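You operate a simulated robot arm through the tools that you are given. There is no shell and no other tool. Be economical: measure what you need, move in short steps, check, and stop when the job is done.

You are at the controls of a simulated robot arm. One attempt, no reset.

TASK
Reject the cracked ball, pass the blue check ball, recount the green tray.
Fine: cracked ball in the red reject box; reset the tally, then one press for each ball in the green check tray.

It is judged by the outcome, as a careful person would: the job done as asked, and still so three seconds after it is handed in. It fails if anything else is knocked over, pushed out of place, dropped, spilled or broken.

THE ROBOT
A 6-joint arm with a two-finger parallel gripper, fixed in place. Base frame: the origin is at the foot of the arm, x ahead of it, y to its left, z up; the work surface is at about z = 816. Readings come in mm, degrees, newtons and seconds.
With the tool pointing down near the work surface it reaches from about 260 to 680 mm from the base axis. Its first joint turns from -66.0 to 66.0 degrees. Payload 2.9 kg.
The TCP is the grasp point between the finger pads, 30 mm short of the fingertips. In the tool frame z runs along the fingers and y along their closing line. The gripper opens to 110 mm. The fingers are 20 mm wide and 10 mm thick; the gripper's body (48 by 112 mm) begins 55 mm behind the TCP.
Orientation is told as [roll, pitch, yaw] about the base's x, y, z axes, in that order, counted from this pose: with the fingers straight down and closing along the base's y, the tool's x points along the base's -x, its y along +y and its z along -z.

THE INTERFACE
- The arm moves only by the tool move_arm. Its argument "increments" is a list that holds one entry, the list of rows, each a list of 7 numbers: the shift along the tool's x, y, z in m, then the turn, a rotation vector about the tool's x, y, z in degrees, then the opening in per cent of the stroke, from 0 (shut) to 100 (fully open). In form: [[[dx, dy, dz, ax, ay, az, hand], ...]]. A call has 1 to 20 rows; each row is the pose to reach, as a shift and turn from the pose commanded when the call began, along the tool's axes at that moment. A row lasts 0.2 s, in which the tool goes at most 50 mm and 8.6 degrees; a call with a longer step from one row to the next is refused whole, and so is a gripper value outside its range. A pose out of reach is approached as far as the arm can. The call stops where the force on the tool passes 80 N (or 10 N more than at its start, if that is more) or the arm is blocked; 0.2 s more then pass. The fingers move at their own pace (about 108 mm/s each) and stop on an object; they squeeze with about 29 N. The grip force told is the motor's: it shows also when the fingers shut on nothing. Time passes only in rows, and 0.2 s behind the last, so rows that repeat a pose let the fingers close. The reply holds the time, the measured pose of the TCP, the force on the tool along the base axes, the opening and the grip force, in the units named above and with some noise.
- Cameras (640 x 400 px; columns grow to the right, rows downward): "scene" is fixed at [50.1, 409.3, 1383.8]; the picture's right is [-0.88, -0.48, 0.00], its down [-0.32, 0.57, -0.76] and it looks along [0.36, -0.66, -0.65] (base axes); focal length 296 px, centre (320, 200). "wrist" rides on the gripper at [72, 17, -103] in the tool frame; the picture's right is [-0.23, 0.97, 0.00], its down [-0.76, -0.18, -0.62] and it looks along [-0.61, -0.14, 0.78] (tool axes); focal length 222 px, centre (320, 200). There is no depth. A picture from a camera that has moved, and an enlarged one, comes with that camera's place and axes in the base frame and with its lens. The place of the scene camera against the robot may be out by one fixed shift of up to 25 mm in any direction.
- snapshot(camera): a new picture of that camera. No time passes.
- close_up(camera, box): a new picture of the part [left, top, right, bottom] of that camera's present view, enlarged. No time passes.
- finish_job(): hands the job in; it is judged then, once.

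Go step by step. Nothing tells you positions but the pictures and the camera data: compare them with the known pose of the tool, close in by small moves and look again before you grip or let go. The budget is 120 turns and 64 pictures, counting those below and the enlarged ones. Unless the task says otherwise, let go and move clear before handing in, and close with one line.

The tools are called after "Emit:" as a command line: name --argument value ..., lists and objects as JSON in quotes. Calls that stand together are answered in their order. move_arm: Moves the arm, as the interface text tells. Its arguments: {"type":"object","properties":{"increments":{"type":"array"}},"required":["increments"]} The other tools are called the same way: snapshot (camera) takes a picture; close_up (camera, box) takes an enlarged picture of a part of a camera's view; finish_job () hands the job in.

At the start:

```text
time_s: 0.0
ee_pos: [363.3, -82.3, 1142.1]
tcp_rot: [0.0, 0.0, 0.0]
contact_force: [-1.3, 0.2, 1.0]
opening: 110.2
gripper_force: 0.0
```

scene: 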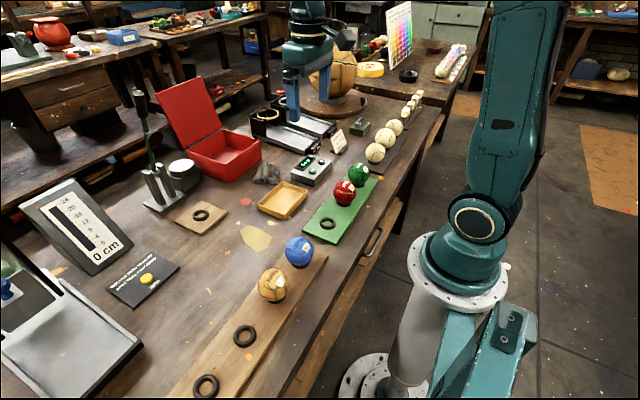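
wrist: 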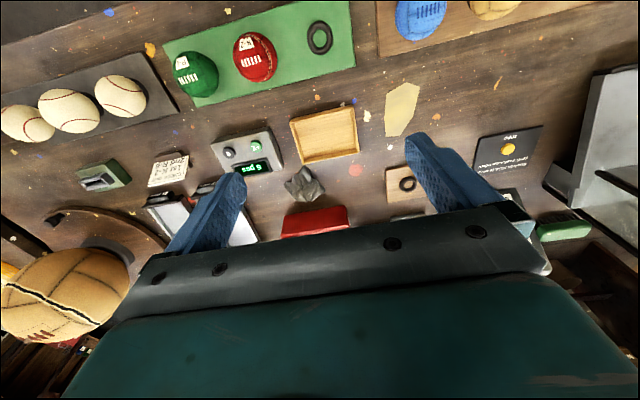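

I see a bench with a row of balls on a wooden board, a green tray, a red box and a tally device. I'll look closer to find the cracked ball, read the labels and find the buttons.

Emit:
close_up --camera "scene" --box '[160, 120, 400, 270]'

Emit:
close_up --camera "scene" --box '[80, 220, 340, 400]'

Emit:
close_up --camera "wrist" --box '[140, 100, 300, 200]'

Emit:
close_up --camera "wrist" --box '[380, 0, 580, 125]'

```text
2.67 times, centred on (280, 195) of scene
camera zoom: at [50.1, 409.3, 1383.8], right [-0.88, -0.48, 0.0], down [-0.32, 0.57, -0.76], along [0.36, -0.66, -0.65], focal length 789 px, centre (427, 213)
```

zoom: 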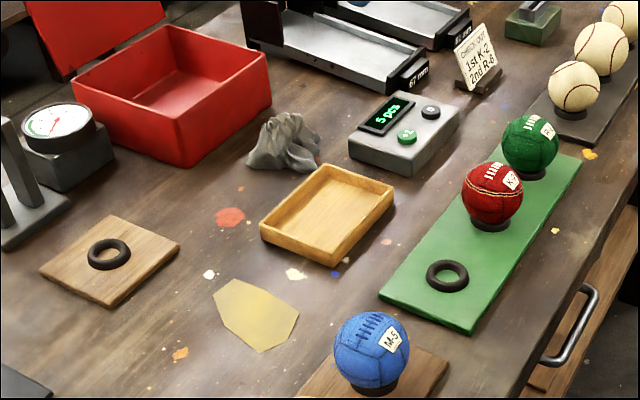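

```text
2.22 times, centred on (210, 310) of scene
camera zoom: at [50.1, 409.3, 1383.8], right [-0.88, -0.48, 0.0], down [-0.32, 0.57, -0.76], along [0.36, -0.66, -0.65], focal length 658 px, centre (564, -44)
```

zoom: 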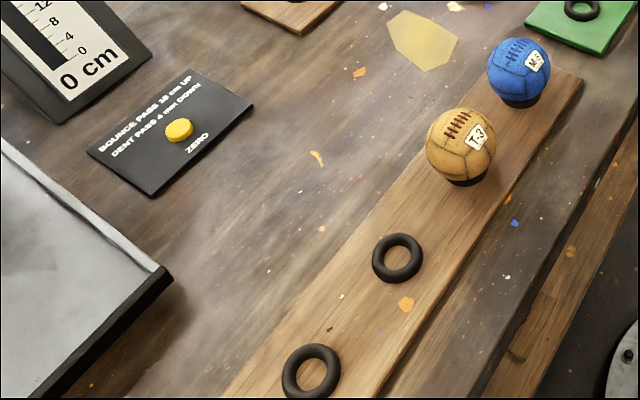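

```text
4.00 times, centred on (220, 150) of wrist
camera zoom: at [291.5, -65.8, 1243.8], right [0.23, 0.97, 0.0], down [0.76, -0.18, 0.62], along [0.61, -0.14, -0.78], focal length 888 px, centre (720, 400)
```

zoom: 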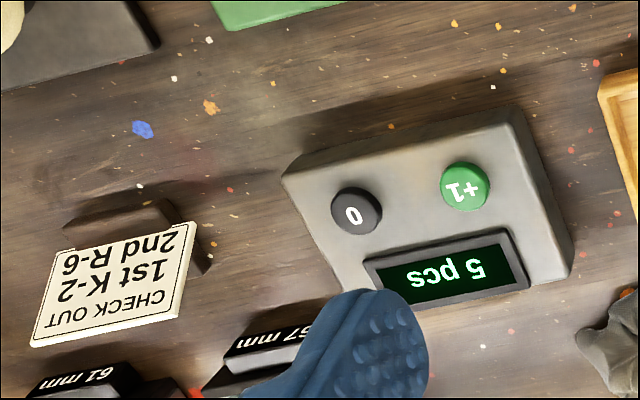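

```text
3.20 times, centred on (480, 62) of wrist
camera zoom: at [291.5, -65.8, 1243.8], right [0.23, 0.97, 0.0], down [0.76, -0.18, 0.62], along [0.61, -0.14, -0.78], focal length 711 px, centre (-192, 640)
```

zoom: 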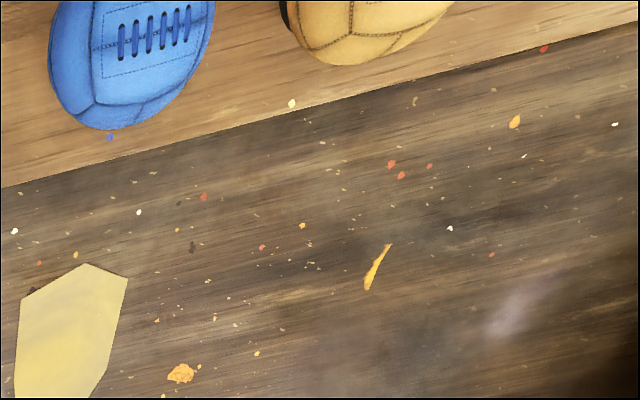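

I can read the tally (5 pcs, "0" and "+1" buttons) and a note card. I still need to find which ball is cracked, so I'll look at each ball and any other labels.

Emit:
close_up --camera "scene" --box '[320, 150, 400, 200]'

Emit:
close_up --camera "scene" --box '[240, 220, 340, 310]'

Emit:
close_up --camera "wrist" --box '[0, 20, 320, 220]'

Emit:
close_up --camera "scene" --box '[250, 0, 490, 170]'

```text
8.00 times, centred on (360, 175) of scene
camera zoom: at [50.1, 409.3, 1383.8], right [-0.88, -0.48, 0.0], down [-0.32, 0.57, -0.76], along [0.36, -0.66, -0.65], focal length 2368 px, centre (0, 400)
```

zoom: 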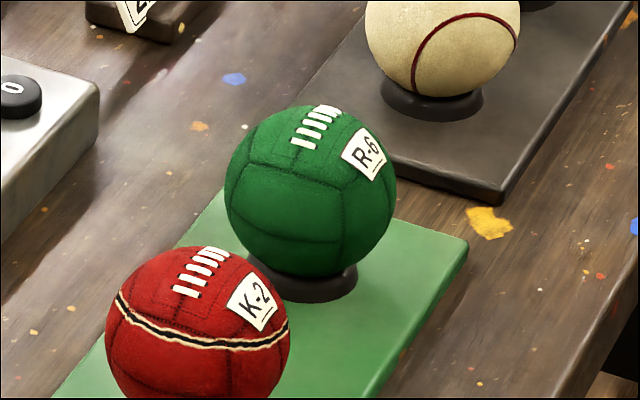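

```text
4.44 times, centred on (290, 265) of scene
camera zoom: at [50.1, 409.3, 1383.8], right [-0.88, -0.48, 0.0], down [-0.32, 0.57, -0.76], along [0.36, -0.66, -0.65], focal length 1316 px, centre (453, -89)
```

zoom: 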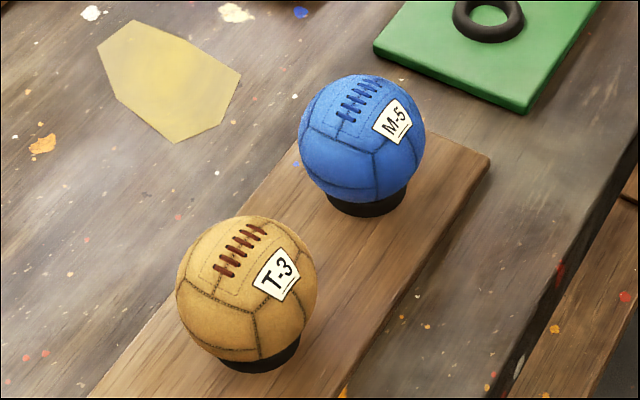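

```text
2.00 times, centred on (160, 120) of wrist
camera zoom: at [291.5, -65.8, 1243.8], right [0.23, 0.97, 0.0], down [0.76, -0.18, 0.62], along [0.61, -0.14, -0.78], focal length 444 px, centre (640, 360)
```

zoom: 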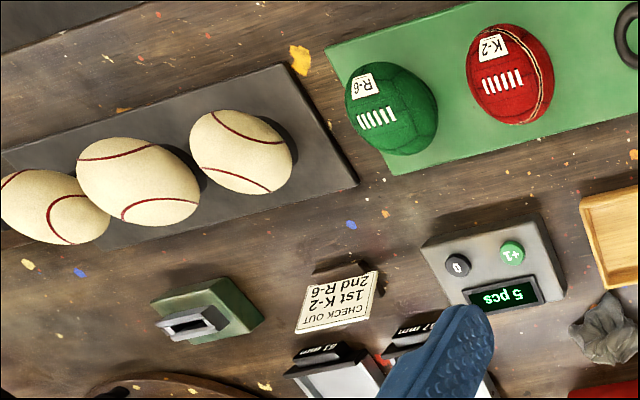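

```text
2.35 times, centred on (370, 85) of scene
camera zoom: at [50.1, 409.3, 1383.8], right [-0.88, -0.48, 0.0], down [-0.32, 0.57, -0.76], along [0.36, -0.66, -0.65], focal length 697 px, centre (202, 471)
```

zoom: 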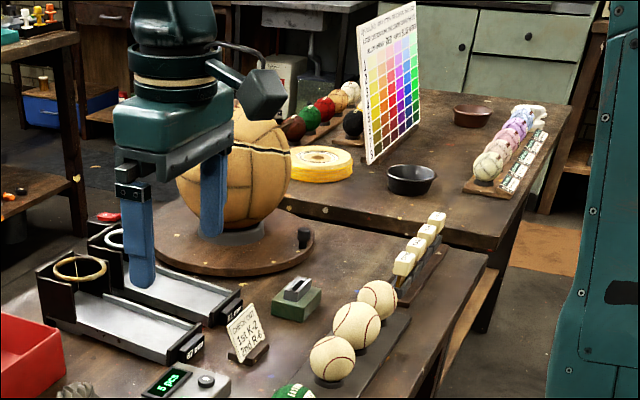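

The red K-2 ball has an open split with pale edges, so it is the cracked one. I'll check the left part of the bench for other blue balls or pass markings.

Emit:
close_up --camera "scene" --box '[0, 160, 240, 400]'

Emit:
close_up --camera "wrist" --box '[460, 60, 640, 280]'

Emit:
close_up --camera "scene" --box '[100, 60, 340, 220]'

```text
1.67 times, centred on (120, 280) of scene
camera zoom: at [50.1, 409.3, 1383.8], right [-0.88, -0.48, 0.0], down [-0.32, 0.57, -0.76], along [0.36, -0.66, -0.65], focal length 493 px, centre (653, 67)
```

zoom: 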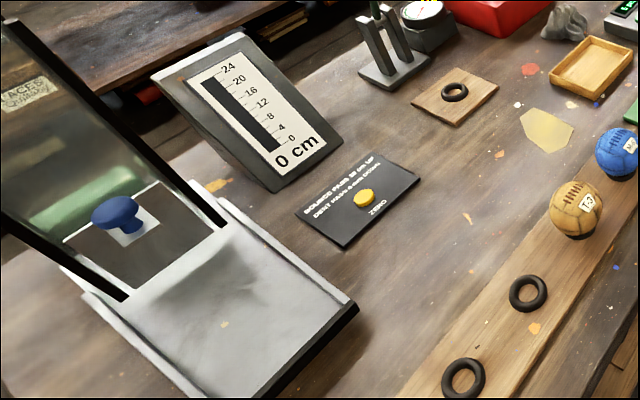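

```text
1.82 times, centred on (550, 170) of wrist
camera zoom: at [291.5, -65.8, 1243.8], right [0.23, 0.97, 0.0], down [0.76, -0.18, 0.62], along [0.61, -0.14, -0.78], focal length 404 px, centre (-98, 254)
```

zoom: 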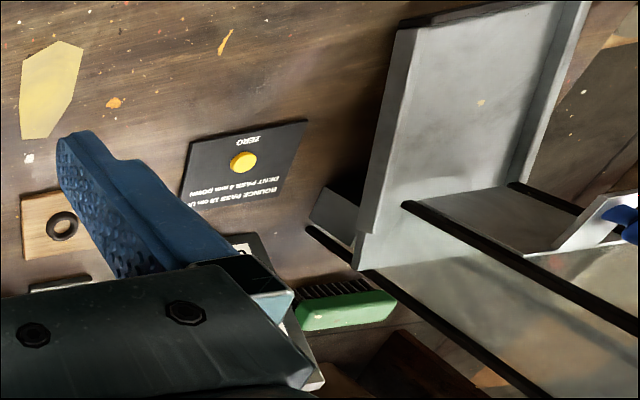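

```text
2.50 times, centred on (220, 140) of scene
camera zoom: at [50.1, 409.3, 1383.8], right [-0.88, -0.48, 0.0], down [-0.32, 0.57, -0.76], along [0.36, -0.66, -0.65], focal length 740 px, centre (570, 350)
```

zoom: 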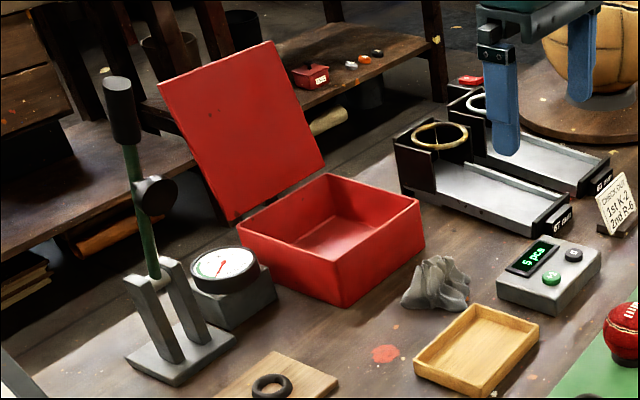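

The cracked ball is red K-2, at about (308, -165, 862). I read "pass" as moving the sound blue M-5 ball to the free seat on the green tray (green for pass, red for reject), so the tray ends with green and blue. I'll approach the red ball with a partly closed hand.

Emit:
move_arm --increments '[[[0.007, -0.01, 0.019, 0, 0, 0, 73], [0.014, -0.021, 0.038, 0, 0, 0, 73], [0.021, -0.031, 0.057, 0, 0, 0, 73], [0.028, -0.042, 0.076, 0, 0, 0, 73], [0.035, -0.052, 0.095, 0, 0, 0, 73], [0.042, -0.062, 0.114, 0, 0, 0, 73], [0.049, -0.073, 0.133, 0, 0, 0, 73], [0.055, -0.083, 0.152, 0, 0, 0, 73], [0.055, -0.083, 0.152, 0, 0, 0, 73]]]'

Emit:
snapshot --camera "wrist"

Emit:
snapshot --camera "scene"

```text
time_s: 2.0
ee_pos: [306.9, -168.5, 988.6]
tcp_rot: [0.1, 0.1, 0.1]
contact_force: [0.0, 0.3, 0.0]
opening: 80.0
gripper_force: 0.1
```

```text
50 pictures are left
camera wrist: at [234.2, -151.2, 1090.3], right [0.23, 0.97, 0.0], down [0.76, -0.18, 0.62], along [0.61, -0.14, -0.78], focal length 222 px, centre (320, 200)
```

wrist: 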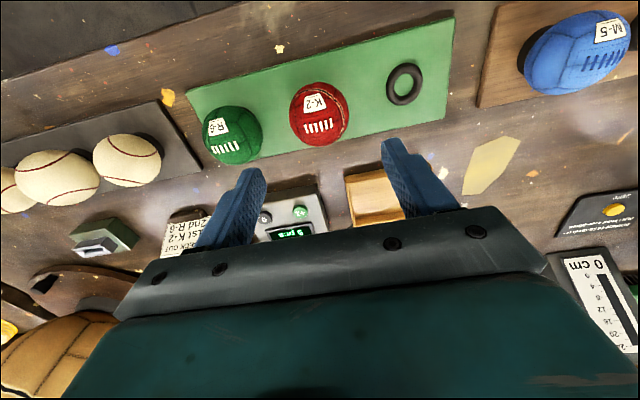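

```text
49 pictures are left
```

scene: 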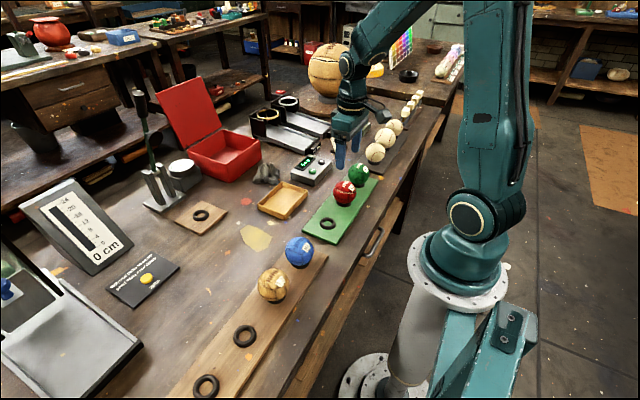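

The red ball is nearly under the TCP, with its centre at about (307, -169, 852). I'll descend partway and check.

Emit:
move_arm --increments '[[[0, 0, 0.02, 0, 0, 0, 73], [0, 0, 0.04, 0, 0, 0, 73], [0, 0, 0.06, 0, 0, 0, 73], [0, 0, 0.08, 0, 0, 0, 73], [0, 0, 0.09, 0, 0, 0, 73], [0, 0, 0.09, 0, 0, 0, 73]]]'

Emit:
snapshot --camera "wrist"

Emit:
close_up --camera "scene" --box '[280, 120, 400, 250]'

```text
time_s: 3.4
ee_pos: [308.8, -166.1, 899.5]
tcp_rot: [0.0, 0.0, 0.0]
contact_force: [0.4, -0.3, -0.3]
opening: 80.3
gripper_force: 0.1
```

```text
48 pictures are left
camera wrist: at [235.9, -149.6, 1001.2], right [0.23, 0.97, 0.0], down [0.76, -0.18, 0.62], along [0.61, -0.14, -0.78], focal length 222 px, centre (320, 200)
```

wrist: 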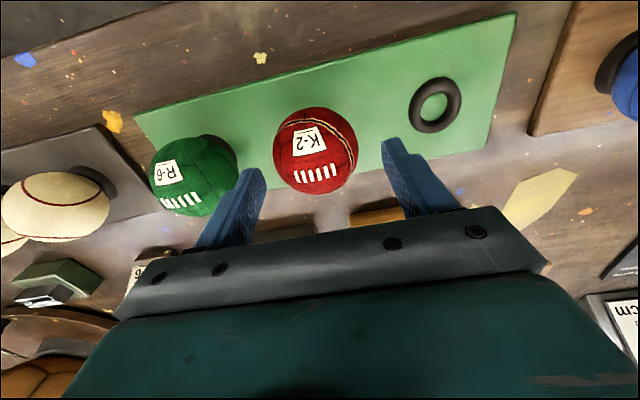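

```text
3.08 times, centred on (340, 185) of scene
camera zoom: at [50.1, 409.3, 1383.8], right [-0.88, -0.48, 0.0], down [-0.32, 0.57, -0.76], along [0.36, -0.66, -0.65], focal length 911 px, centre (258, 246)
```

zoom: 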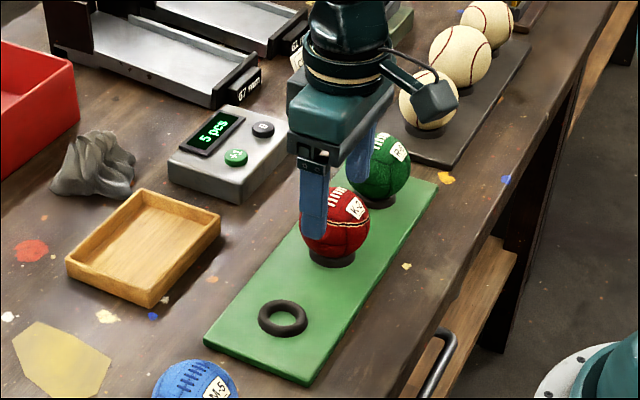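

The ball is centred at about (307, -168.5), and a finger fits between it and the green ball. I'll descend to z≈856 and close.

Emit:
move_arm --increments '[[[0.001, -0.0025, 0.012, 0, 0, 0, 73], [0.001, -0.0025, 0.024, 0, 0, 0, 73], [0.001, -0.0025, 0.034, 0, 0, 0, 73], [0.001, -0.0025, 0.043, 0, 0, 0, 73], [0.001, -0.0025, 0.043, 0, 0, 0, 73], [0.001, -0.0025, 0.043, 0, 0, 0, 50], [0.001, -0.0025, 0.043, 0, 0, 0, 45], [0.001, -0.0025, 0.043, 0, 0, 0, 45], [0.001, -0.0025, 0.043, 0, 0, 0, 45]]]'

Emit:
snapshot --camera "wrist"

```text
time_s: 5.4
ee_pos: [306.5, -169.2, 858.4]
tcp_rot: [-0.1, 0.1, 0.0]
contact_force: [0.8, -0.9, 0.5]
opening: 63.6
gripper_force: 29.1
```

```text
46 pictures are left
camera wrist: at [233.7, -153.1, 959.2], right [0.23, 0.97, 0.0], down [0.76, -0.18, 0.62], along [0.61, -0.14, -0.78], focal length 222 px, centre (320, 200)
```

wrist: 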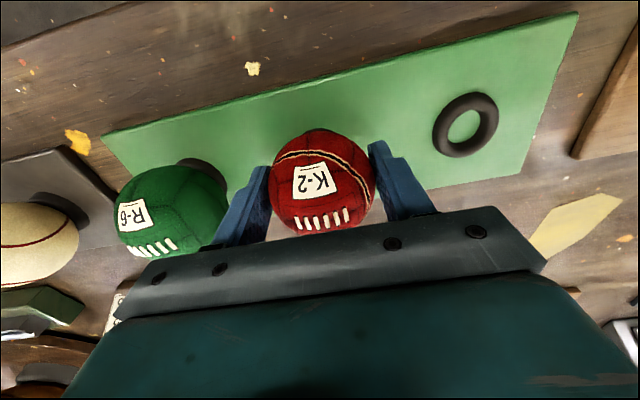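

The ball is gripped at 63.6 mm. I'll lift it straight up and check it stays in the fingers.

Emit:
move_arm --increments '[[[0, 0, -0.005, 0, 0, 0, 45], [0, 0, -0.012, 0, 0, 0, 45], [0, 0, -0.025, 0, 0, 0, 45], [0, 0, -0.045, 0, 0, 0, 45], [0, 0, -0.07, 0, 0, 0, 45], [0, 0, -0.1, 0, 0, 0, 45], [0, 0, -0.13, 0, 0, 0, 45], [0, 0, -0.16, 0, 0, 0, 45], [0, 0, -0.16, 0, 0, 0, 45]]]'

Emit:
snapshot --camera "wrist"

Emit:
snapshot --camera "scene"

```text
time_s: 7.4
ee_pos: [310.1, -167.0, 1018.4]
tcp_rot: [0.0, -0.1, 0.0]
contact_force: [-0.6, 0.2, -1.6]
opening: 63.7
gripper_force: 28.6
```

```text
45 pictures are left
camera wrist: at [237.3, -150.0, 1119.8], right [0.23, 0.97, 0.0], down [0.76, -0.18, 0.62], along [0.61, -0.14, -0.78], focal length 222 px, centre (320, 200)
```

wrist: 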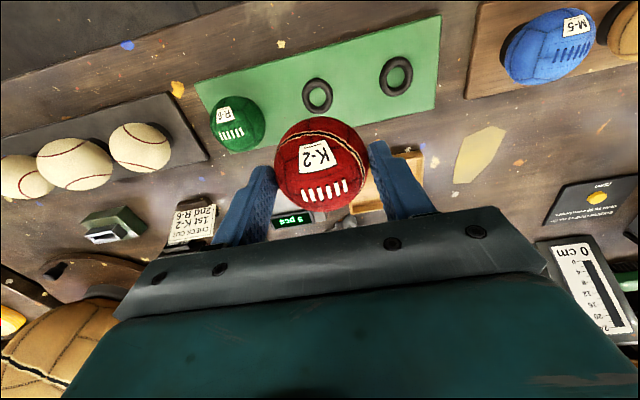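

```text
44 pictures are left
```

scene: 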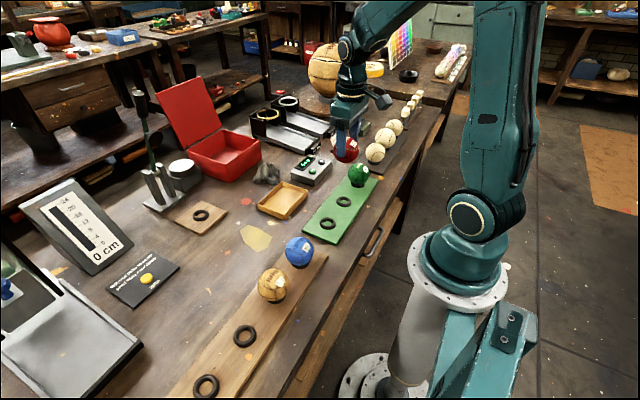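

The red ball is held securely. I'll carry it forward at height and tilt the fingers outward by 30° to bring the red box into the wrist view.

Emit:
move_arm --increments '[[[-0.02, 0, -0.01, 0, -3, 0, 45], [-0.04, 0, -0.02, 0, -6, 0, 45], [-0.06, 0, -0.03, 0, -9, 0, 45], [-0.08, 0, -0.04, 0, -12, 0, 45], [-0.1, 0, -0.05, 0, -15, 0, 45], [-0.12, 0.003, -0.05, 0, -18, 0, 45], [-0.14, 0.005, -0.05, 0, -21, 0, 45], [-0.16, 0.007, -0.05, 0, -24, 0, 45], [-0.18, 0.007, -0.05, 0, -27, 0, 45], [-0.19, 0.007, -0.05, 0, -30, 0, 45], [-0.19, 0.007, -0.05, 0, -30, 0, 45]]]'

Emit:
snapshot --camera "wrist"

Emit:
close_up --camera "scene" --box '[140, 60, 380, 210]'

```text
time_s: 9.8
ee_pos: [498.1, -161.8, 1070.3]
tcp_rot: [0.0, -30.1, 0.1]
contact_force: [0.6, 0.3, -1.3]
opening: 63.5
gripper_force: 28.4
```

```text
43 pictures are left
camera wrist: at [383.8, -144.6, 1120.7], right [0.2, 0.97, 0.11], down [0.35, -0.18, 0.92], along [0.92, -0.14, -0.37], focal length 222 px, centre (320, 200)
```

wrist: 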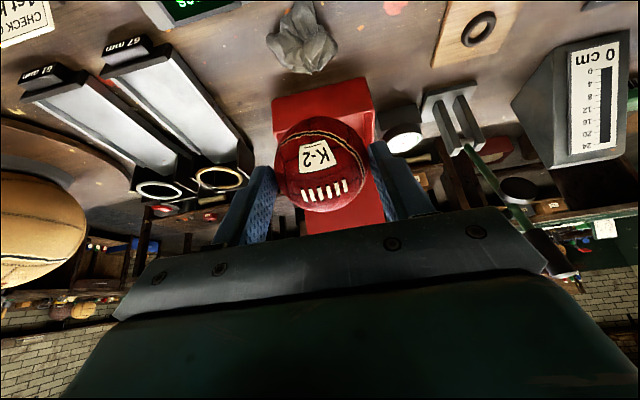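

```text
2.67 times, centred on (260, 135) of scene
camera zoom: at [50.1, 409.3, 1383.8], right [-0.88, -0.48, 0.0], down [-0.32, 0.57, -0.76], along [0.36, -0.66, -0.65], focal length 789 px, centre (480, 373)
```

zoom: 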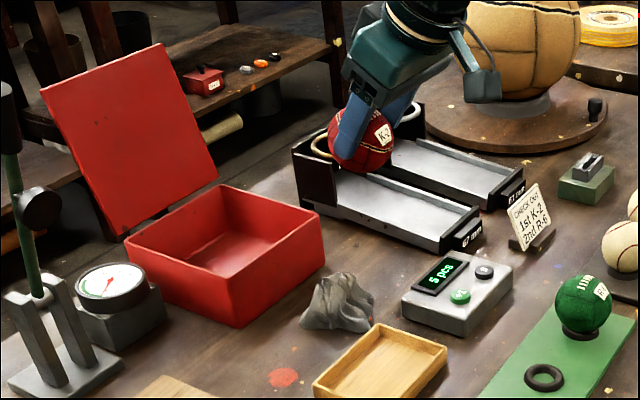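

The box's front wall is at x≈655, it spans y from -243 to -81, and the rim is at about z 890. I'll bring the ball over the near half of the box at (710, -162, 960).

Emit:
move_arm --increments '[[[-0.013, 0, 0.02, 0, 0, 0, 45], [-0.026, 0, 0.04, 0, 0, 0, 45], [-0.039, 0, 0.06, 0, 0, 0, 45], [-0.051, 0, 0.08, 0, 0, 0, 45], [-0.064, 0, 0.1, 0, 0, 0, 45], [-0.077, 0, 0.12, 0, 0, 0, 45], [-0.09, 0, 0.14, 0, 0, 0, 45], [-0.103, 0, 0.16, 0, 0, 0, 45], [-0.116, 0, 0.18, 0, 0, 0, 45], [-0.129, 0, 0.2, 0, 0, 0, 45], [-0.129, 0, 0.2, 0, 0, 0, 45]]]'

Emit:
snapshot --camera "wrist"

Emit:
close_up --camera "scene" --box '[140, 60, 380, 210]'

```text
time_s: 12.2
ee_pos: [708.6, -160.4, 956.8]
tcp_rot: [0.1, -29.9, 0.0]
contact_force: [-0.2, -0.3, -1.7]
opening: 63.4
gripper_force: 29.1
```

```text
41 pictures are left
camera wrist: at [594.8, -144.7, 1007.6], right [0.2, 0.97, 0.11], down [0.35, -0.18, 0.92], along [0.92, -0.14, -0.37], focal length 222 px, centre (320, 200)
```

wrist: 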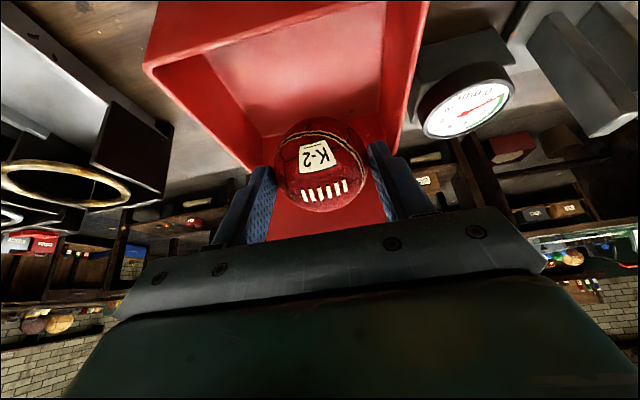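

```text
2.67 times, centred on (260, 135) of scene
camera zoom: at [50.2, 409.3, 1383.8], right [-0.88, -0.48, 0.0], down [-0.32, 0.57, -0.76], along [0.36, -0.66, -0.65], focal length 789 px, centre (480, 373)
```

zoom: 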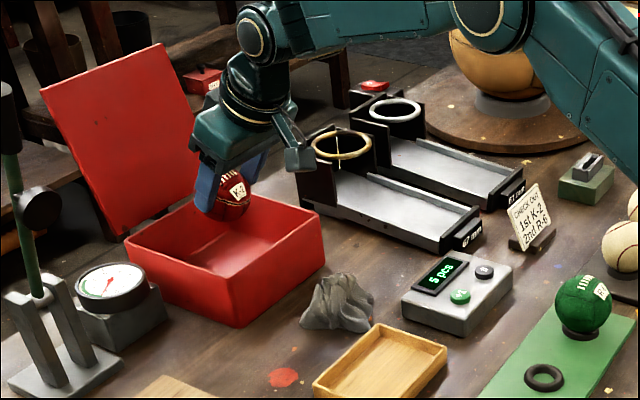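

The ball is over the box, whose interior runs from about x 663 to 815. I'll lower it to just above the floor.

Emit:
move_arm --increments '[[[0.004, 0, 0.012, 0, 0, 0, 45], [0.009, 0, 0.024, 0, 0, 0, 45], [0.014, 0, 0.036, 0, 0, 0, 45], [0.019, 0, 0.048, 0, 0, 0, 45], [0.024, 0, 0.06, 0, 0, 0, 45], [0.029, 0, 0.072, 0, 0, 0, 45], [0.035, 0, 0.085, 0, 0, 0, 45], [0.035, 0, 0.085, 0, 0, 0, 45]]]'

Emit:
snapshot --camera "wrist"

Emit:
close_up --camera "scene" --box '[140, 60, 380, 210]'

```text
time_s: 14.0
ee_pos: [721.7, -161.6, 867.9]
tcp_rot: [0.0, -30.0, 0.1]
contact_force: [0.4, -0.8, -1.5]
opening: 63.6
gripper_force: 28.6
```

```text
39 pictures are left
camera wrist: at [608.1, -144.8, 920.0], right [0.2, 0.97, 0.11], down [0.35, -0.18, 0.92], along [0.92, -0.14, -0.37], focal length 222 px, centre (320, 200)
```

wrist: 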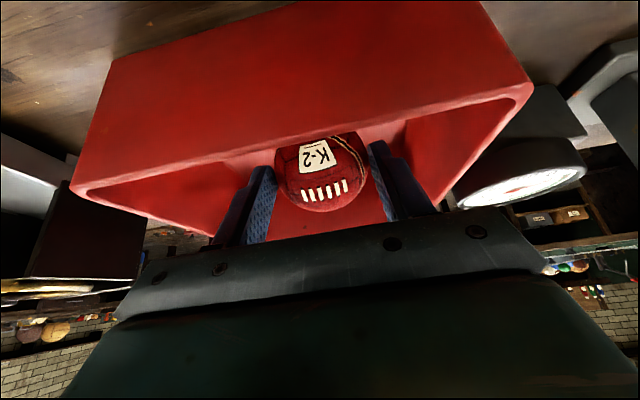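

```text
2.67 times, centred on (260, 135) of scene
camera zoom: at [50.2, 409.3, 1383.8], right [-0.88, -0.48, 0.0], down [-0.32, 0.57, -0.76], along [0.36, -0.66, -0.65], focal length 789 px, centre (480, 373)
```

zoom: 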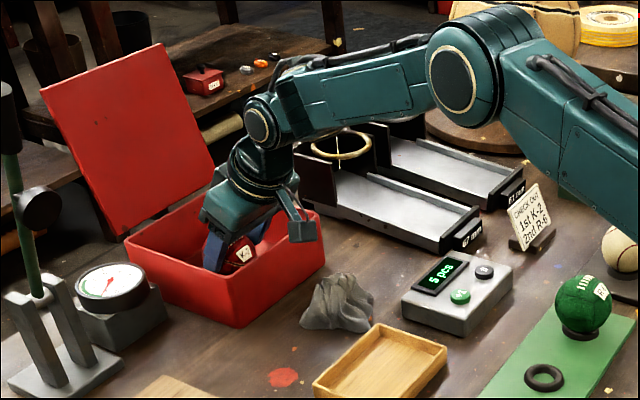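

The ball is inside, just above the floor. I'll lower it a touch more, open gently, and back out upward.

Emit:
move_arm --increments '[[[0.002, 0, 0.0035, 0, 0, 0, 45], [0.002, 0, 0.0035, 0, 0, 0, 60], [0.002, 0, 0.0035, 0, 0, 0, 65], [0.002, 0, 0.0035, 0, 0, 0, 72], [0.002, 0, 0.0035, 0, 0, 0, 72], [0.002, 0, 0.0035, 0, 0, 0, 72]]]'

Emit:
move_arm --increments '[[[-0.005, 0, -0.01, 0, 0, 0, 72], [-0.012, 0, -0.025, 0, 0, 0, 72], [-0.022, 0, -0.045, 0, 0, 0, 72], [-0.033, 0, -0.065, 0, 0, 0, 72], [-0.044, 0, -0.085, 0, 0, 0, 72], [-0.054, 0, -0.105, 0, 0, 0, 72], [-0.054, 0, -0.105, 0, 0, 0, 72]]]'

Emit:
snapshot --camera "wrist"

```text
time_s: 15.4
ee_pos: [722.5, -161.4, 863.1]
tcp_rot: [0.1, -30.1, -0.1]
contact_force: [-0.1, -0.6, -0.6]
opening: 79.1
gripper_force: 0.0
```

```text
time_s: 17.0
ee_pos: [714.9, -161.8, 980.8]
tcp_rot: [0.0, -30.0, 0.0]
contact_force: [-0.4, -0.1, 0.5]
opening: 79.2
gripper_force: 0.0
```

```text
37 pictures are left
camera wrist: at [600.6, -144.2, 1031.8], right [0.2, 0.97, 0.11], down [0.35, -0.18, 0.92], along [0.92, -0.14, -0.37], focal length 222 px, centre (320, 200)
```

wrist: 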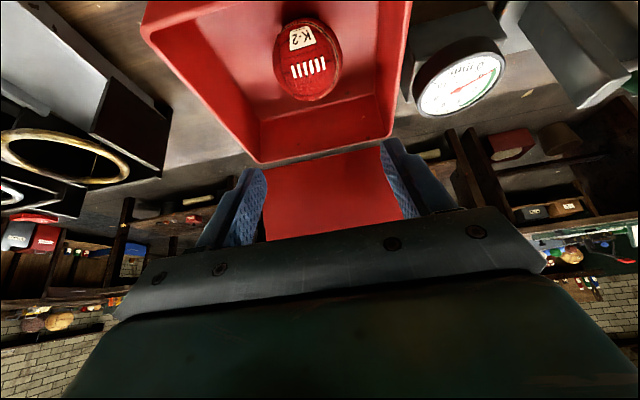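

The red ball lies in the reject box. Next is the blue ball, near (308, 71, 850), so I'll return to tool-down above it.

Emit:
move_arm --increments '[[[0.021, 0.0, -0.014, 0, 0, 0, 72], [0.043, 0.005, -0.028, 0, 2, 0, 72], [0.064, 0.015, -0.041, 0, 4, 0, 72], [0.086, 0.03, -0.055, 0, 6, 0, 72], [0.107, 0.045, -0.069, 0, 8, 0, 72], [0.128, 0.06, -0.083, 0, 10, 0, 72], [0.15, 0.075, -0.097, 0, 12, 0, 72], [0.171, 0.09, -0.11, 0, 14, 0, 72], [0.193, 0.107, -0.124, 0, 16, 0, 72], [0.214, 0.124, -0.138, 0, 18, 0, 72], [0.235, 0.141, -0.152, 0, 20, 0, 72], [0.257, 0.158, -0.166, 0, 22, 0, 72], [0.278, 0.175, -0.179, 0, 24, 0, 72], [0.3, 0.193, -0.193, 0, 26, 0, 72], [0.321, 0.213, -0.207, 0, 28, 0, 72], [0.3425, 0.233, -0.221, 0, 30, 0, 72], [0.3425, 0.233, -0.221, 0, 30, 0, 72]]]'

Emit:
snapshot --camera "wrist"

```text
time_s: 20.6
ee_pos: [310.5, 71.7, 1003.9]
tcp_rot: [-0.1, 0.1, 0.0]
contact_force: [0.0, -0.4, -0.5]
opening: 79.2
gripper_force: 0.0
```

```text
36 pictures are left
camera wrist: at [239.5, 87.9, 1105.3], right [0.23, 0.97, 0.0], down [0.76, -0.18, 0.62], along [0.61, -0.14, -0.78], focal length 222 px, centre (320, 200)
```

wrist: 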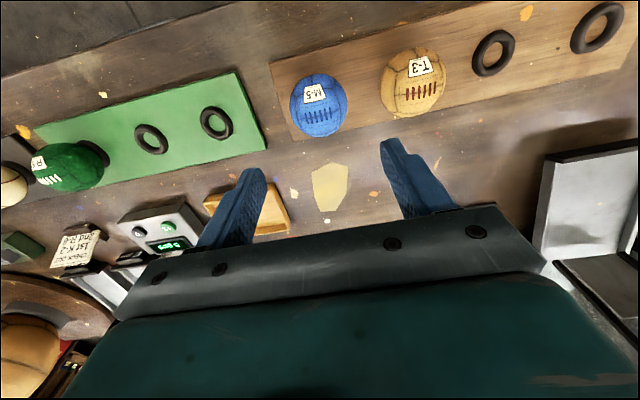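

The blue ball is at about (308.5, 70), right below the TCP, and tan T-3 is 100 mm away. I'll descend around the blue ball and look before closing.

Emit:
move_arm --increments '[[[0.001, -0.001, 0.02, 0, 0, 0, 73], [0.001, -0.001, 0.04, 0, 0, 0, 73], [0.001, -0.001, 0.06, 0, 0, 0, 73], [0.001, -0.001, 0.08, 0, 0, 0, 73], [0.001, -0.001, 0.1, 0, 0, 0, 73], [0.001, -0.001, 0.115, 0, 0, 0, 73], [0.001, -0.001, 0.13, 0, 0, 0, 73], [0.001, -0.001, 0.14, 0, 0, 0, 73], [0.001, -0.001, 0.147, 0, 0, 0, 73], [0.001, -0.001, 0.147, 0, 0, 0, 73]]]'

Emit:
snapshot --camera "wrist"

```text
time_s: 22.8
ee_pos: [307.2, 71.5, 854.4]
tcp_rot: [0.0, 0.0, 0.1]
contact_force: [-0.2, 0.5, 0.5]
opening: 80.4
gripper_force: 0.0
```

```text
35 pictures are left
camera wrist: at [235.8, 87.7, 956.5], right [0.23, 0.97, 0.0], down [0.76, -0.18, 0.62], along [0.61, -0.14, -0.78], focal length 222 px, centre (320, 200)
```

wrist: 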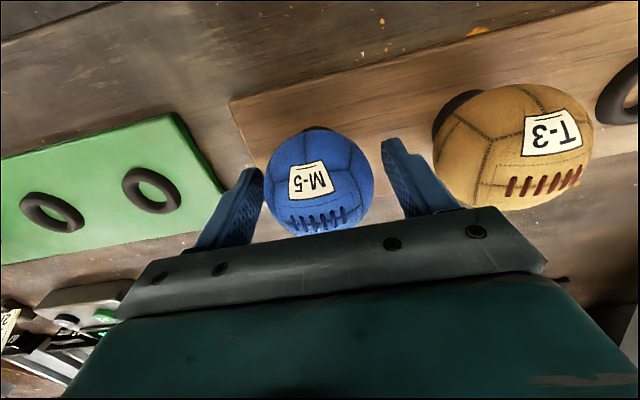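

The blue ball is centred between the fingers. I'll close and lift it.

Emit:
move_arm --increments '[[[0, 0, 0, 0, 0, 0, 60], [0, 0, 0, 0, 0, 0, 45], [0, 0, 0, 0, 0, 0, 45], [0, 0, 0, 0, 0, 0, 45], [0, 0, -0.005, 0, 0, 0, 45], [0, 0, -0.015, 0, 0, 0, 45], [0, 0, -0.03, 0, 0, 0, 45], [0, 0, -0.05, 0, 0, 0, 45], [0, 0, -0.075, 0, 0, 0, 45], [0, 0, -0.1, 0, 0, 0, 45], [0, 0, -0.12, 0, 0, 0, 45], [0, 0, -0.12, 0, 0, 0, 45]]]'

Emit:
move_arm --increments '[[[0, -0.02, 0, 0, 0, 0, 45], [0, -0.04, 0, 0, 0, 0, 45], [0, -0.06, 0, 0, 0, 0, 45], [0, -0.08, 0, 0, 0, 0, 45], [0, -0.1, 0, 0, 0, 0, 45], [0, -0.12, 0, 0, 0, 0, 45], [0, -0.14, 0, 0, 0, 0, 45], [0, -0.14, 0, 0, 0, 0, 45]]]'

Emit:
snapshot --camera "wrist"

Emit:
close_up --camera "scene" --box '[240, 140, 400, 300]'

```text
time_s: 25.4
ee_pos: [307.7, 69.3, 974.8]
tcp_rot: [0.0, 0.0, 0.0]
contact_force: [-1.3, 0.5, -2.5]
opening: 64.1
gripper_force: 28.4
```

```text
time_s: 27.2
ee_pos: [310.1, -67.7, 975.0]
tcp_rot: [0.0, 0.1, 0.0]
contact_force: [-0.1, -0.8, -0.2]
opening: 64.3
gripper_force: 29.2
```

```text
34 pictures are left
camera wrist: at [238.8, -51.7, 1076.8], right [0.23, 0.97, 0.0], down [0.76, -0.18, 0.62], along [0.61, -0.14, -0.78], focal length 222 px, centre (320, 200)
```

wrist: 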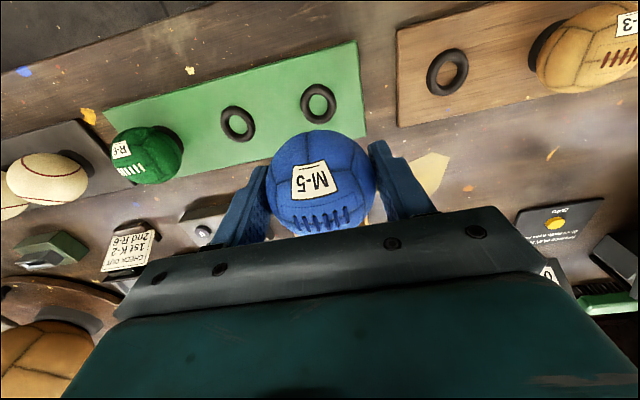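

```text
2.50 times, centred on (320, 220) of scene
camera zoom: at [50.1, 409.3, 1383.8], right [-0.88, -0.48, 0.0], down [-0.32, 0.57, -0.76], along [0.36, -0.66, -0.65], focal length 740 px, centre (320, 150)
```

zoom: 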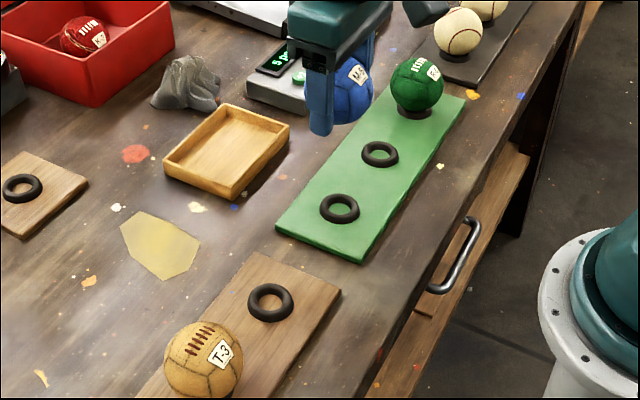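

The free tray ring is at about (306.5, -68), almost directly below the blue ball. I'll lower it onto the ring slowly, watching the force.

Emit:
move_arm --increments '[[[0.002, 0, 0.02, 0, 0, 0, 45], [0.002, 0, 0.04, 0, 0, 0, 45], [0.002, 0, 0.06, 0, 0, 0, 45], [0.002, 0, 0.08, 0, 0, 0, 45], [0.002, 0, 0.095, 0, 0, 0, 45], [0.002, 0, 0.105, 0, 0, 0, 45], [0.002, 0, 0.109, 0, 0, 0, 45], [0.002, 0, 0.109, 0, 0, 0, 45]]]'

Emit:
snapshot --camera "wrist"

Emit:
close_up --camera "scene" --box '[290, 160, 390, 250]'

```text
time_s: 29.0
ee_pos: [306.0, -68.2, 865.4]
tcp_rot: [0.0, 0.1, -0.1]
contact_force: [0.4, 0.1, -0.8]
opening: 64.2
gripper_force: 28.7
```

```text
32 pictures are left
camera wrist: at [234.0, -52.7, 967.3], right [0.23, 0.97, 0.0], down [0.76, -0.18, 0.62], along [0.61, -0.14, -0.78], focal length 222 px, centre (320, 200)
```

wrist: 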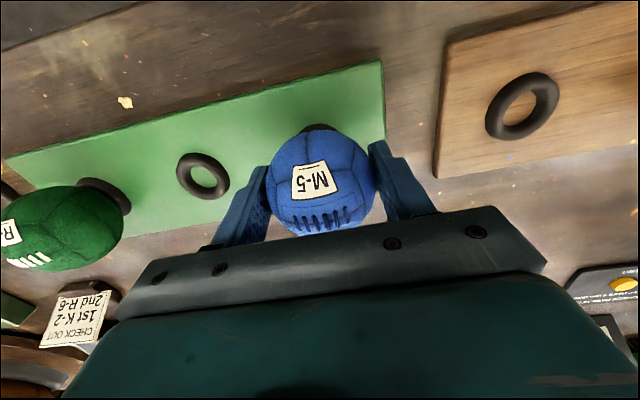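

```text
4.44 times, centred on (340, 205) of scene
camera zoom: at [50.1, 409.3, 1383.8], right [-0.88, -0.48, 0.0], down [-0.32, 0.57, -0.76], along [0.36, -0.66, -0.65], focal length 1316 px, centre (231, 178)
```

zoom: 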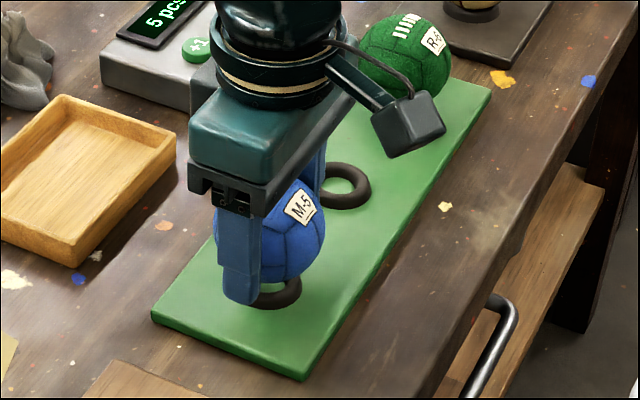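

The ball looks aligned over the ring. I'll lower it in millimetre steps and watch for contact.

Emit:
move_arm --increments '[[[0, 0, 0.002, 0, 0, 0, 45], [0, 0, 0.004, 0, 0, 0, 45], [0, 0, 0.006, 0, 0, 0, 45], [0, 0, 0.0075, 0, 0, 0, 45], [0, 0, 0.0075, 0, 0, 0, 45]]]'

```text
time_s: 30.2
ee_pos: [306.0, -68.4, 857.8]
tcp_rot: [0.0, -0.1, 0.0]
contact_force: [-1.0, 0.2, -2.5]
opening: 64.0
gripper_force: 28.9
```

Emit:
move_arm --increments '[[[0, 0, 0.001, 0, 0, 0, 45], [0, 0, 0.002, 0, 0, 0, 45], [0, 0, 0.002, 0, 0, 0, 45]]]'

Emit:
close_up --camera "scene" --box '[290, 160, 390, 250]'

Emit:
snapshot --camera "wrist"

```text
time_s: 31.0
ee_pos: [306.2, -68.3, 855.5]
tcp_rot: [0.0, 0.0, 0.1]
contact_force: [0.9, 0.8, -1.0]
opening: 64.0
gripper_force: 28.7
```

```text
4.44 times, centred on (340, 205) of scene
camera zoom: at [50.1, 409.3, 1383.8], right [-0.88, -0.48, 0.0], down [-0.32, 0.57, -0.76], along [0.36, -0.66, -0.65], focal length 1316 px, centre (231, 178)
```

zoom: 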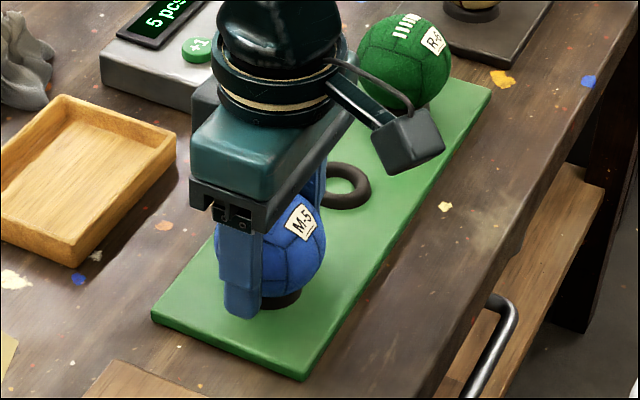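

```text
29 pictures are left
camera wrist: at [232.8, -51.8, 957.3], right [0.23, 0.97, 0.0], down [0.76, -0.18, 0.62], along [0.61, -0.14, -0.78], focal length 222 px, centre (320, 200)
```

wrist: 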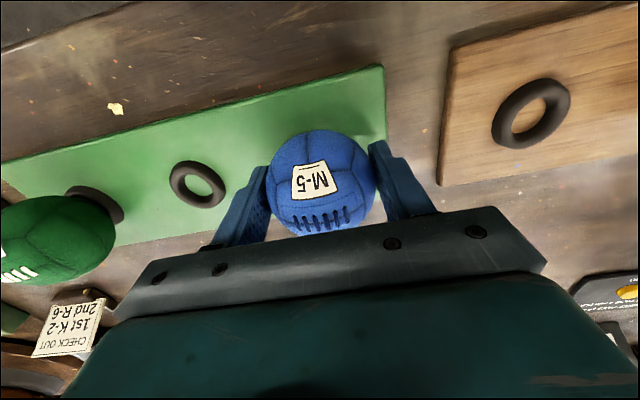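

The ball looks practically seated. I'll go down 1.5 mm more, open slowly, and rise.

Emit:
move_arm --increments '[[[0, 0, 0.0015, 0, 0, 0, 45], [0, 0, 0.0015, 0, 0, 0, 57], [0, 0, 0.0015, 0, 0, 0, 59], [0, 0, 0.0015, 0, 0, 0, 62], [0, 0, 0.0015, 0, 0, 0, 67], [0, 0, 0.0015, 0, 0, 0, 72], [0, 0, 0.0015, 0, 0, 0, 72]]]'

Emit:
move_arm --increments '[[[0, 0, -0.01, 0, 0, 0, 72], [0, 0, -0.025, 0, 0, 0, 72], [0, 0, -0.045, 0, 0, 0, 72], [0, 0, -0.07, 0, 0, 0, 72], [0, 0, -0.1, 0, 0, 0, 72], [0, 0, -0.12, 0, 0, 0, 72], [0, 0, -0.12, 0, 0, 0, 72]]]'

Emit:
snapshot --camera "wrist"

Emit:
close_up --camera "scene" --box '[240, 140, 400, 300]'

```text
time_s: 32.6
ee_pos: [305.2, -68.1, 853.1]
tcp_rot: [0.0, 0.0, 0.1]
contact_force: [-1.0, 0.7, -0.3]
opening: 79.5
gripper_force: 0.0
```

```text
time_s: 34.2
ee_pos: [307.5, -68.5, 974.0]
tcp_rot: [0.1, 0.0, 0.0]
contact_force: [0.5, 0.6, 0.1]
opening: 79.0
gripper_force: 0.0
```

```text
28 pictures are left
camera wrist: at [234.0, -52.4, 1076.3], right [0.23, 0.97, 0.0], down [0.76, -0.18, 0.62], along [0.61, -0.14, -0.78], focal length 222 px, centre (320, 200)
```

wrist: 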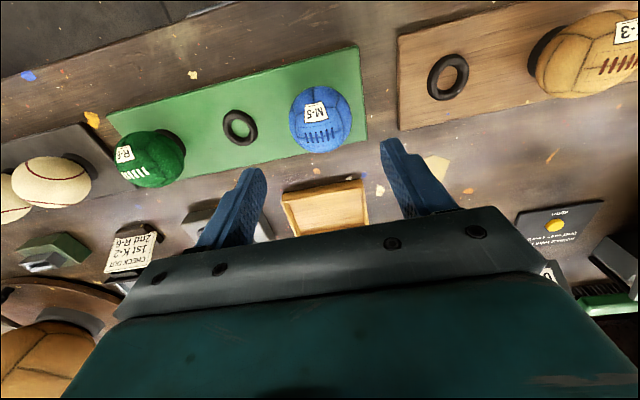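

```text
2.50 times, centred on (320, 220) of scene
camera zoom: at [50.1, 409.3, 1383.8], right [-0.88, -0.48, 0.0], down [-0.32, 0.57, -0.76], along [0.36, -0.66, -0.65], focal length 740 px, centre (320, 150)
```

zoom: 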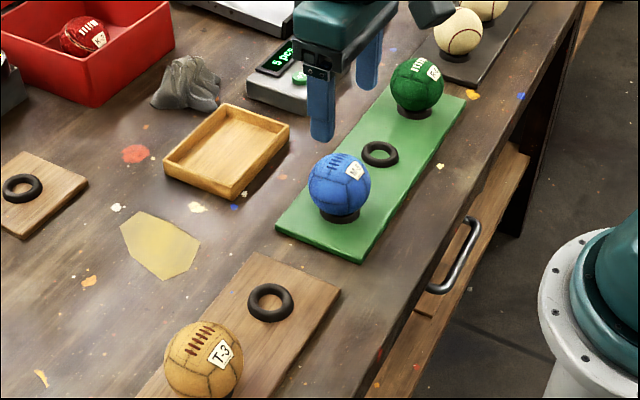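

Blue M-5 is seated on the green tray beside R-6, so the tray holds two balls. I'll shut the fingers and move above the tally.

Emit:
move_arm --increments '[[[-0.015, -0.02, -0.01, 0, 0, 0, 40], [-0.03, -0.04, -0.02, 0, 0, 0, 20], [-0.045, -0.06, -0.02, 0, 0, 0, 0], [-0.06, -0.08, -0.02, 0, 0, 0, 0], [-0.075, -0.1, -0.02, 0, 0, 0, 0], [-0.09, -0.12, -0.02, 0, 0, 0, 0], [-0.105, -0.145, -0.02, 0, 0, 0, 0], [-0.125, -0.165, -0.02, 0, 0, 0, 0], [-0.125, -0.165, -0.02, 0, 0, 0, 0]]]'

Emit:
snapshot --camera "wrist"

Emit:
close_up --camera "scene" --box '[260, 110, 380, 200]'

```text
time_s: 36.2
ee_pos: [430.7, -234.6, 995.5]
tcp_rot: [0.0, 0.1, 0.1]
contact_force: [-0.6, -0.8, -0.4]
opening: 0.0
gripper_force: 28.9
```

```text
26 pictures are left
camera wrist: at [358.8, -217.8, 1096.8], right [0.23, 0.97, 0.0], down [0.76, -0.18, 0.62], along [0.61, -0.14, -0.78], focal length 222 px, centre (320, 200)
```

wrist: 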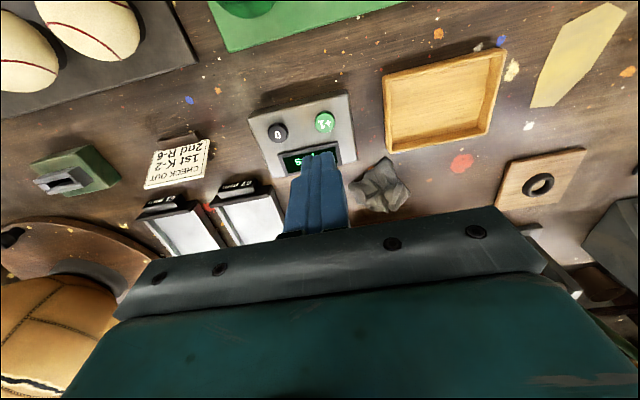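

```text
4.44 times, centred on (320, 155) of scene
camera zoom: at [50.1, 409.3, 1383.8], right [-0.88, -0.48, 0.0], down [-0.32, 0.57, -0.76], along [0.36, -0.66, -0.65], focal length 1316 px, centre (320, 400)
```

zoom: 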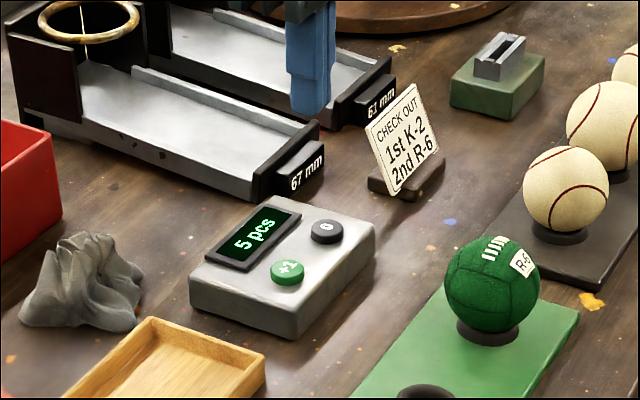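

The "0" button is at about (449, -289) and "+1" at (449, -231), with tops near z 838. I'll position above "0" and check the alignment.

Emit:
move_arm --increments '[[[-0.006, -0.018, 0.015, 0, 0, 0, 0], [-0.012, -0.036, 0.03, 0, 0, 0, 0], [-0.018, -0.054, 0.05, 0, 0, 0, 0], [-0.018, -0.054, 0.07, 0, 0, 0, 0], [-0.018, -0.054, 0.09, 0, 0, 0, 0], [-0.018, -0.054, 0.105, 0, 0, 0, 0], [-0.018, -0.054, 0.105, 0, 0, 0, 0]]]'

Emit:
snapshot --camera "wrist"

Emit:
close_up --camera "scene" --box '[280, 130, 350, 200]'

```text
time_s: 37.8
ee_pos: [447.5, -287.9, 889.5]
tcp_rot: [0.0, 0.0, 0.0]
contact_force: [0.1, -0.3, 0.1]
opening: 0.0
gripper_force: 29.4
```

```text
24 pictures are left
camera wrist: at [375.9, -270.6, 990.4], right [0.23, 0.97, 0.0], down [0.76, -0.18, 0.62], along [0.61, -0.14, -0.78], focal length 222 px, centre (320, 200)
```

wrist: 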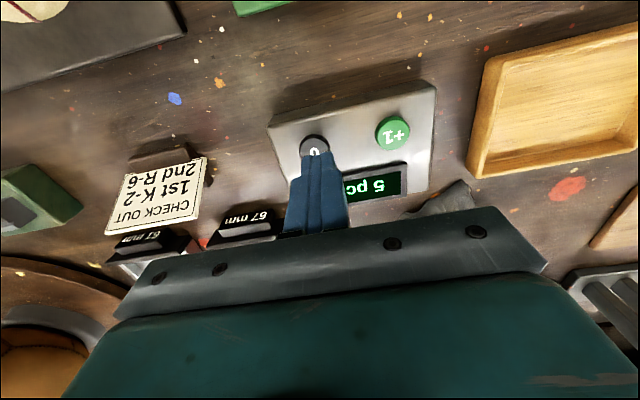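

```text
5.71 times, centred on (315, 165) of scene
camera zoom: at [50.1, 409.3, 1383.8], right [-0.88, -0.48, 0.0], down [-0.32, 0.57, -0.76], along [0.36, -0.66, -0.65], focal length 1692 px, centre (349, 400)
```

zoom: 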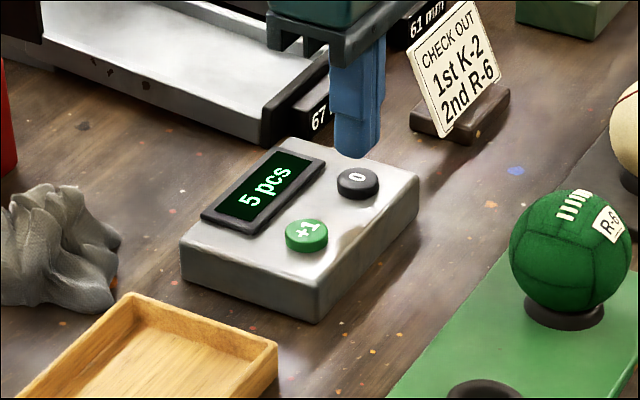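

The fingertips are nearly over "0", about 20 mm above it. I'll lower in small steps, watching the force.

Emit:
move_arm --increments '[[[0.001, -0.002, 0.006, 0, 0, 0, 0], [0.001, -0.002, 0.012, 0, 0, 0, 0], [0.001, -0.002, 0.018, 0, 0, 0, 0], [0.001, -0.002, 0.02, 0, 0, 0, 0]]]'

Emit:
close_up --camera "scene" --box '[280, 130, 350, 200]'

```text
time_s: 38.8
ee_pos: [447.1, -288.9, 869.5]
tcp_rot: [-0.1, -0.1, 0.0]
contact_force: [-0.5, -0.2, 0.1]
opening: 0.3
gripper_force: 28.4
```

```text
5.71 times, centred on (315, 165) of scene
camera zoom: at [50.1, 409.3, 1383.8], right [-0.88, -0.48, 0.0], down [-0.32, 0.57, -0.76], along [0.36, -0.66, -0.65], focal length 1692 px, centre (349, 400)
```

zoom: 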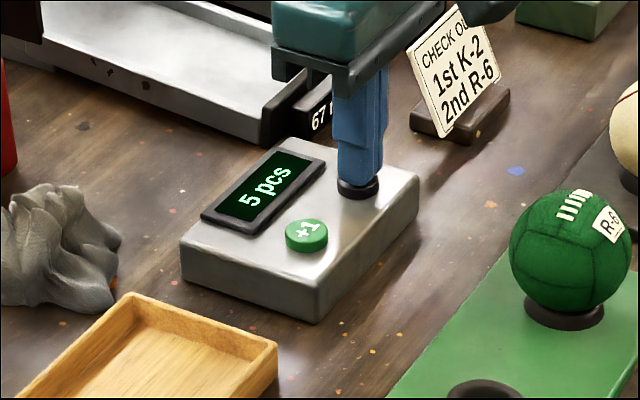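

The tip is centred on "0" and almost touching. I'll press 4 mm in small steps.

Emit:
move_arm --increments '[[[0, 0, 0.001, 0, 0, 0, 0], [0, 0, 0.002, 0, 0, 0, 0], [0, 0, 0.003, 0, 0, 0, 0], [0, 0, 0.004, 0, 0, 0, 0]]]'

Emit:
close_up --camera "scene" --box '[280, 130, 350, 200]'

```text
time_s: 39.8
ee_pos: [447.9, -290.2, 865.2]
tcp_rot: [0.1, 0.1, 0.0]
contact_force: [-0.7, 0.1, 1.4]
opening: 0.3
gripper_force: 29.4
```

```text
5.71 times, centred on (315, 165) of scene
camera zoom: at [50.1, 409.3, 1383.8], right [-0.88, -0.48, 0.0], down [-0.32, 0.57, -0.76], along [0.36, -0.66, -0.65], focal length 1692 px, centre (349, 400)
```

zoom: 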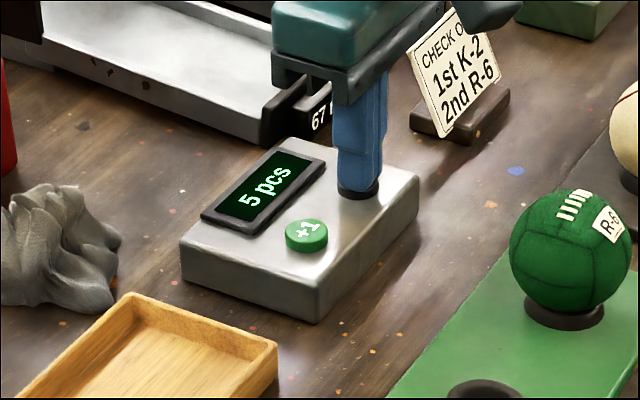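

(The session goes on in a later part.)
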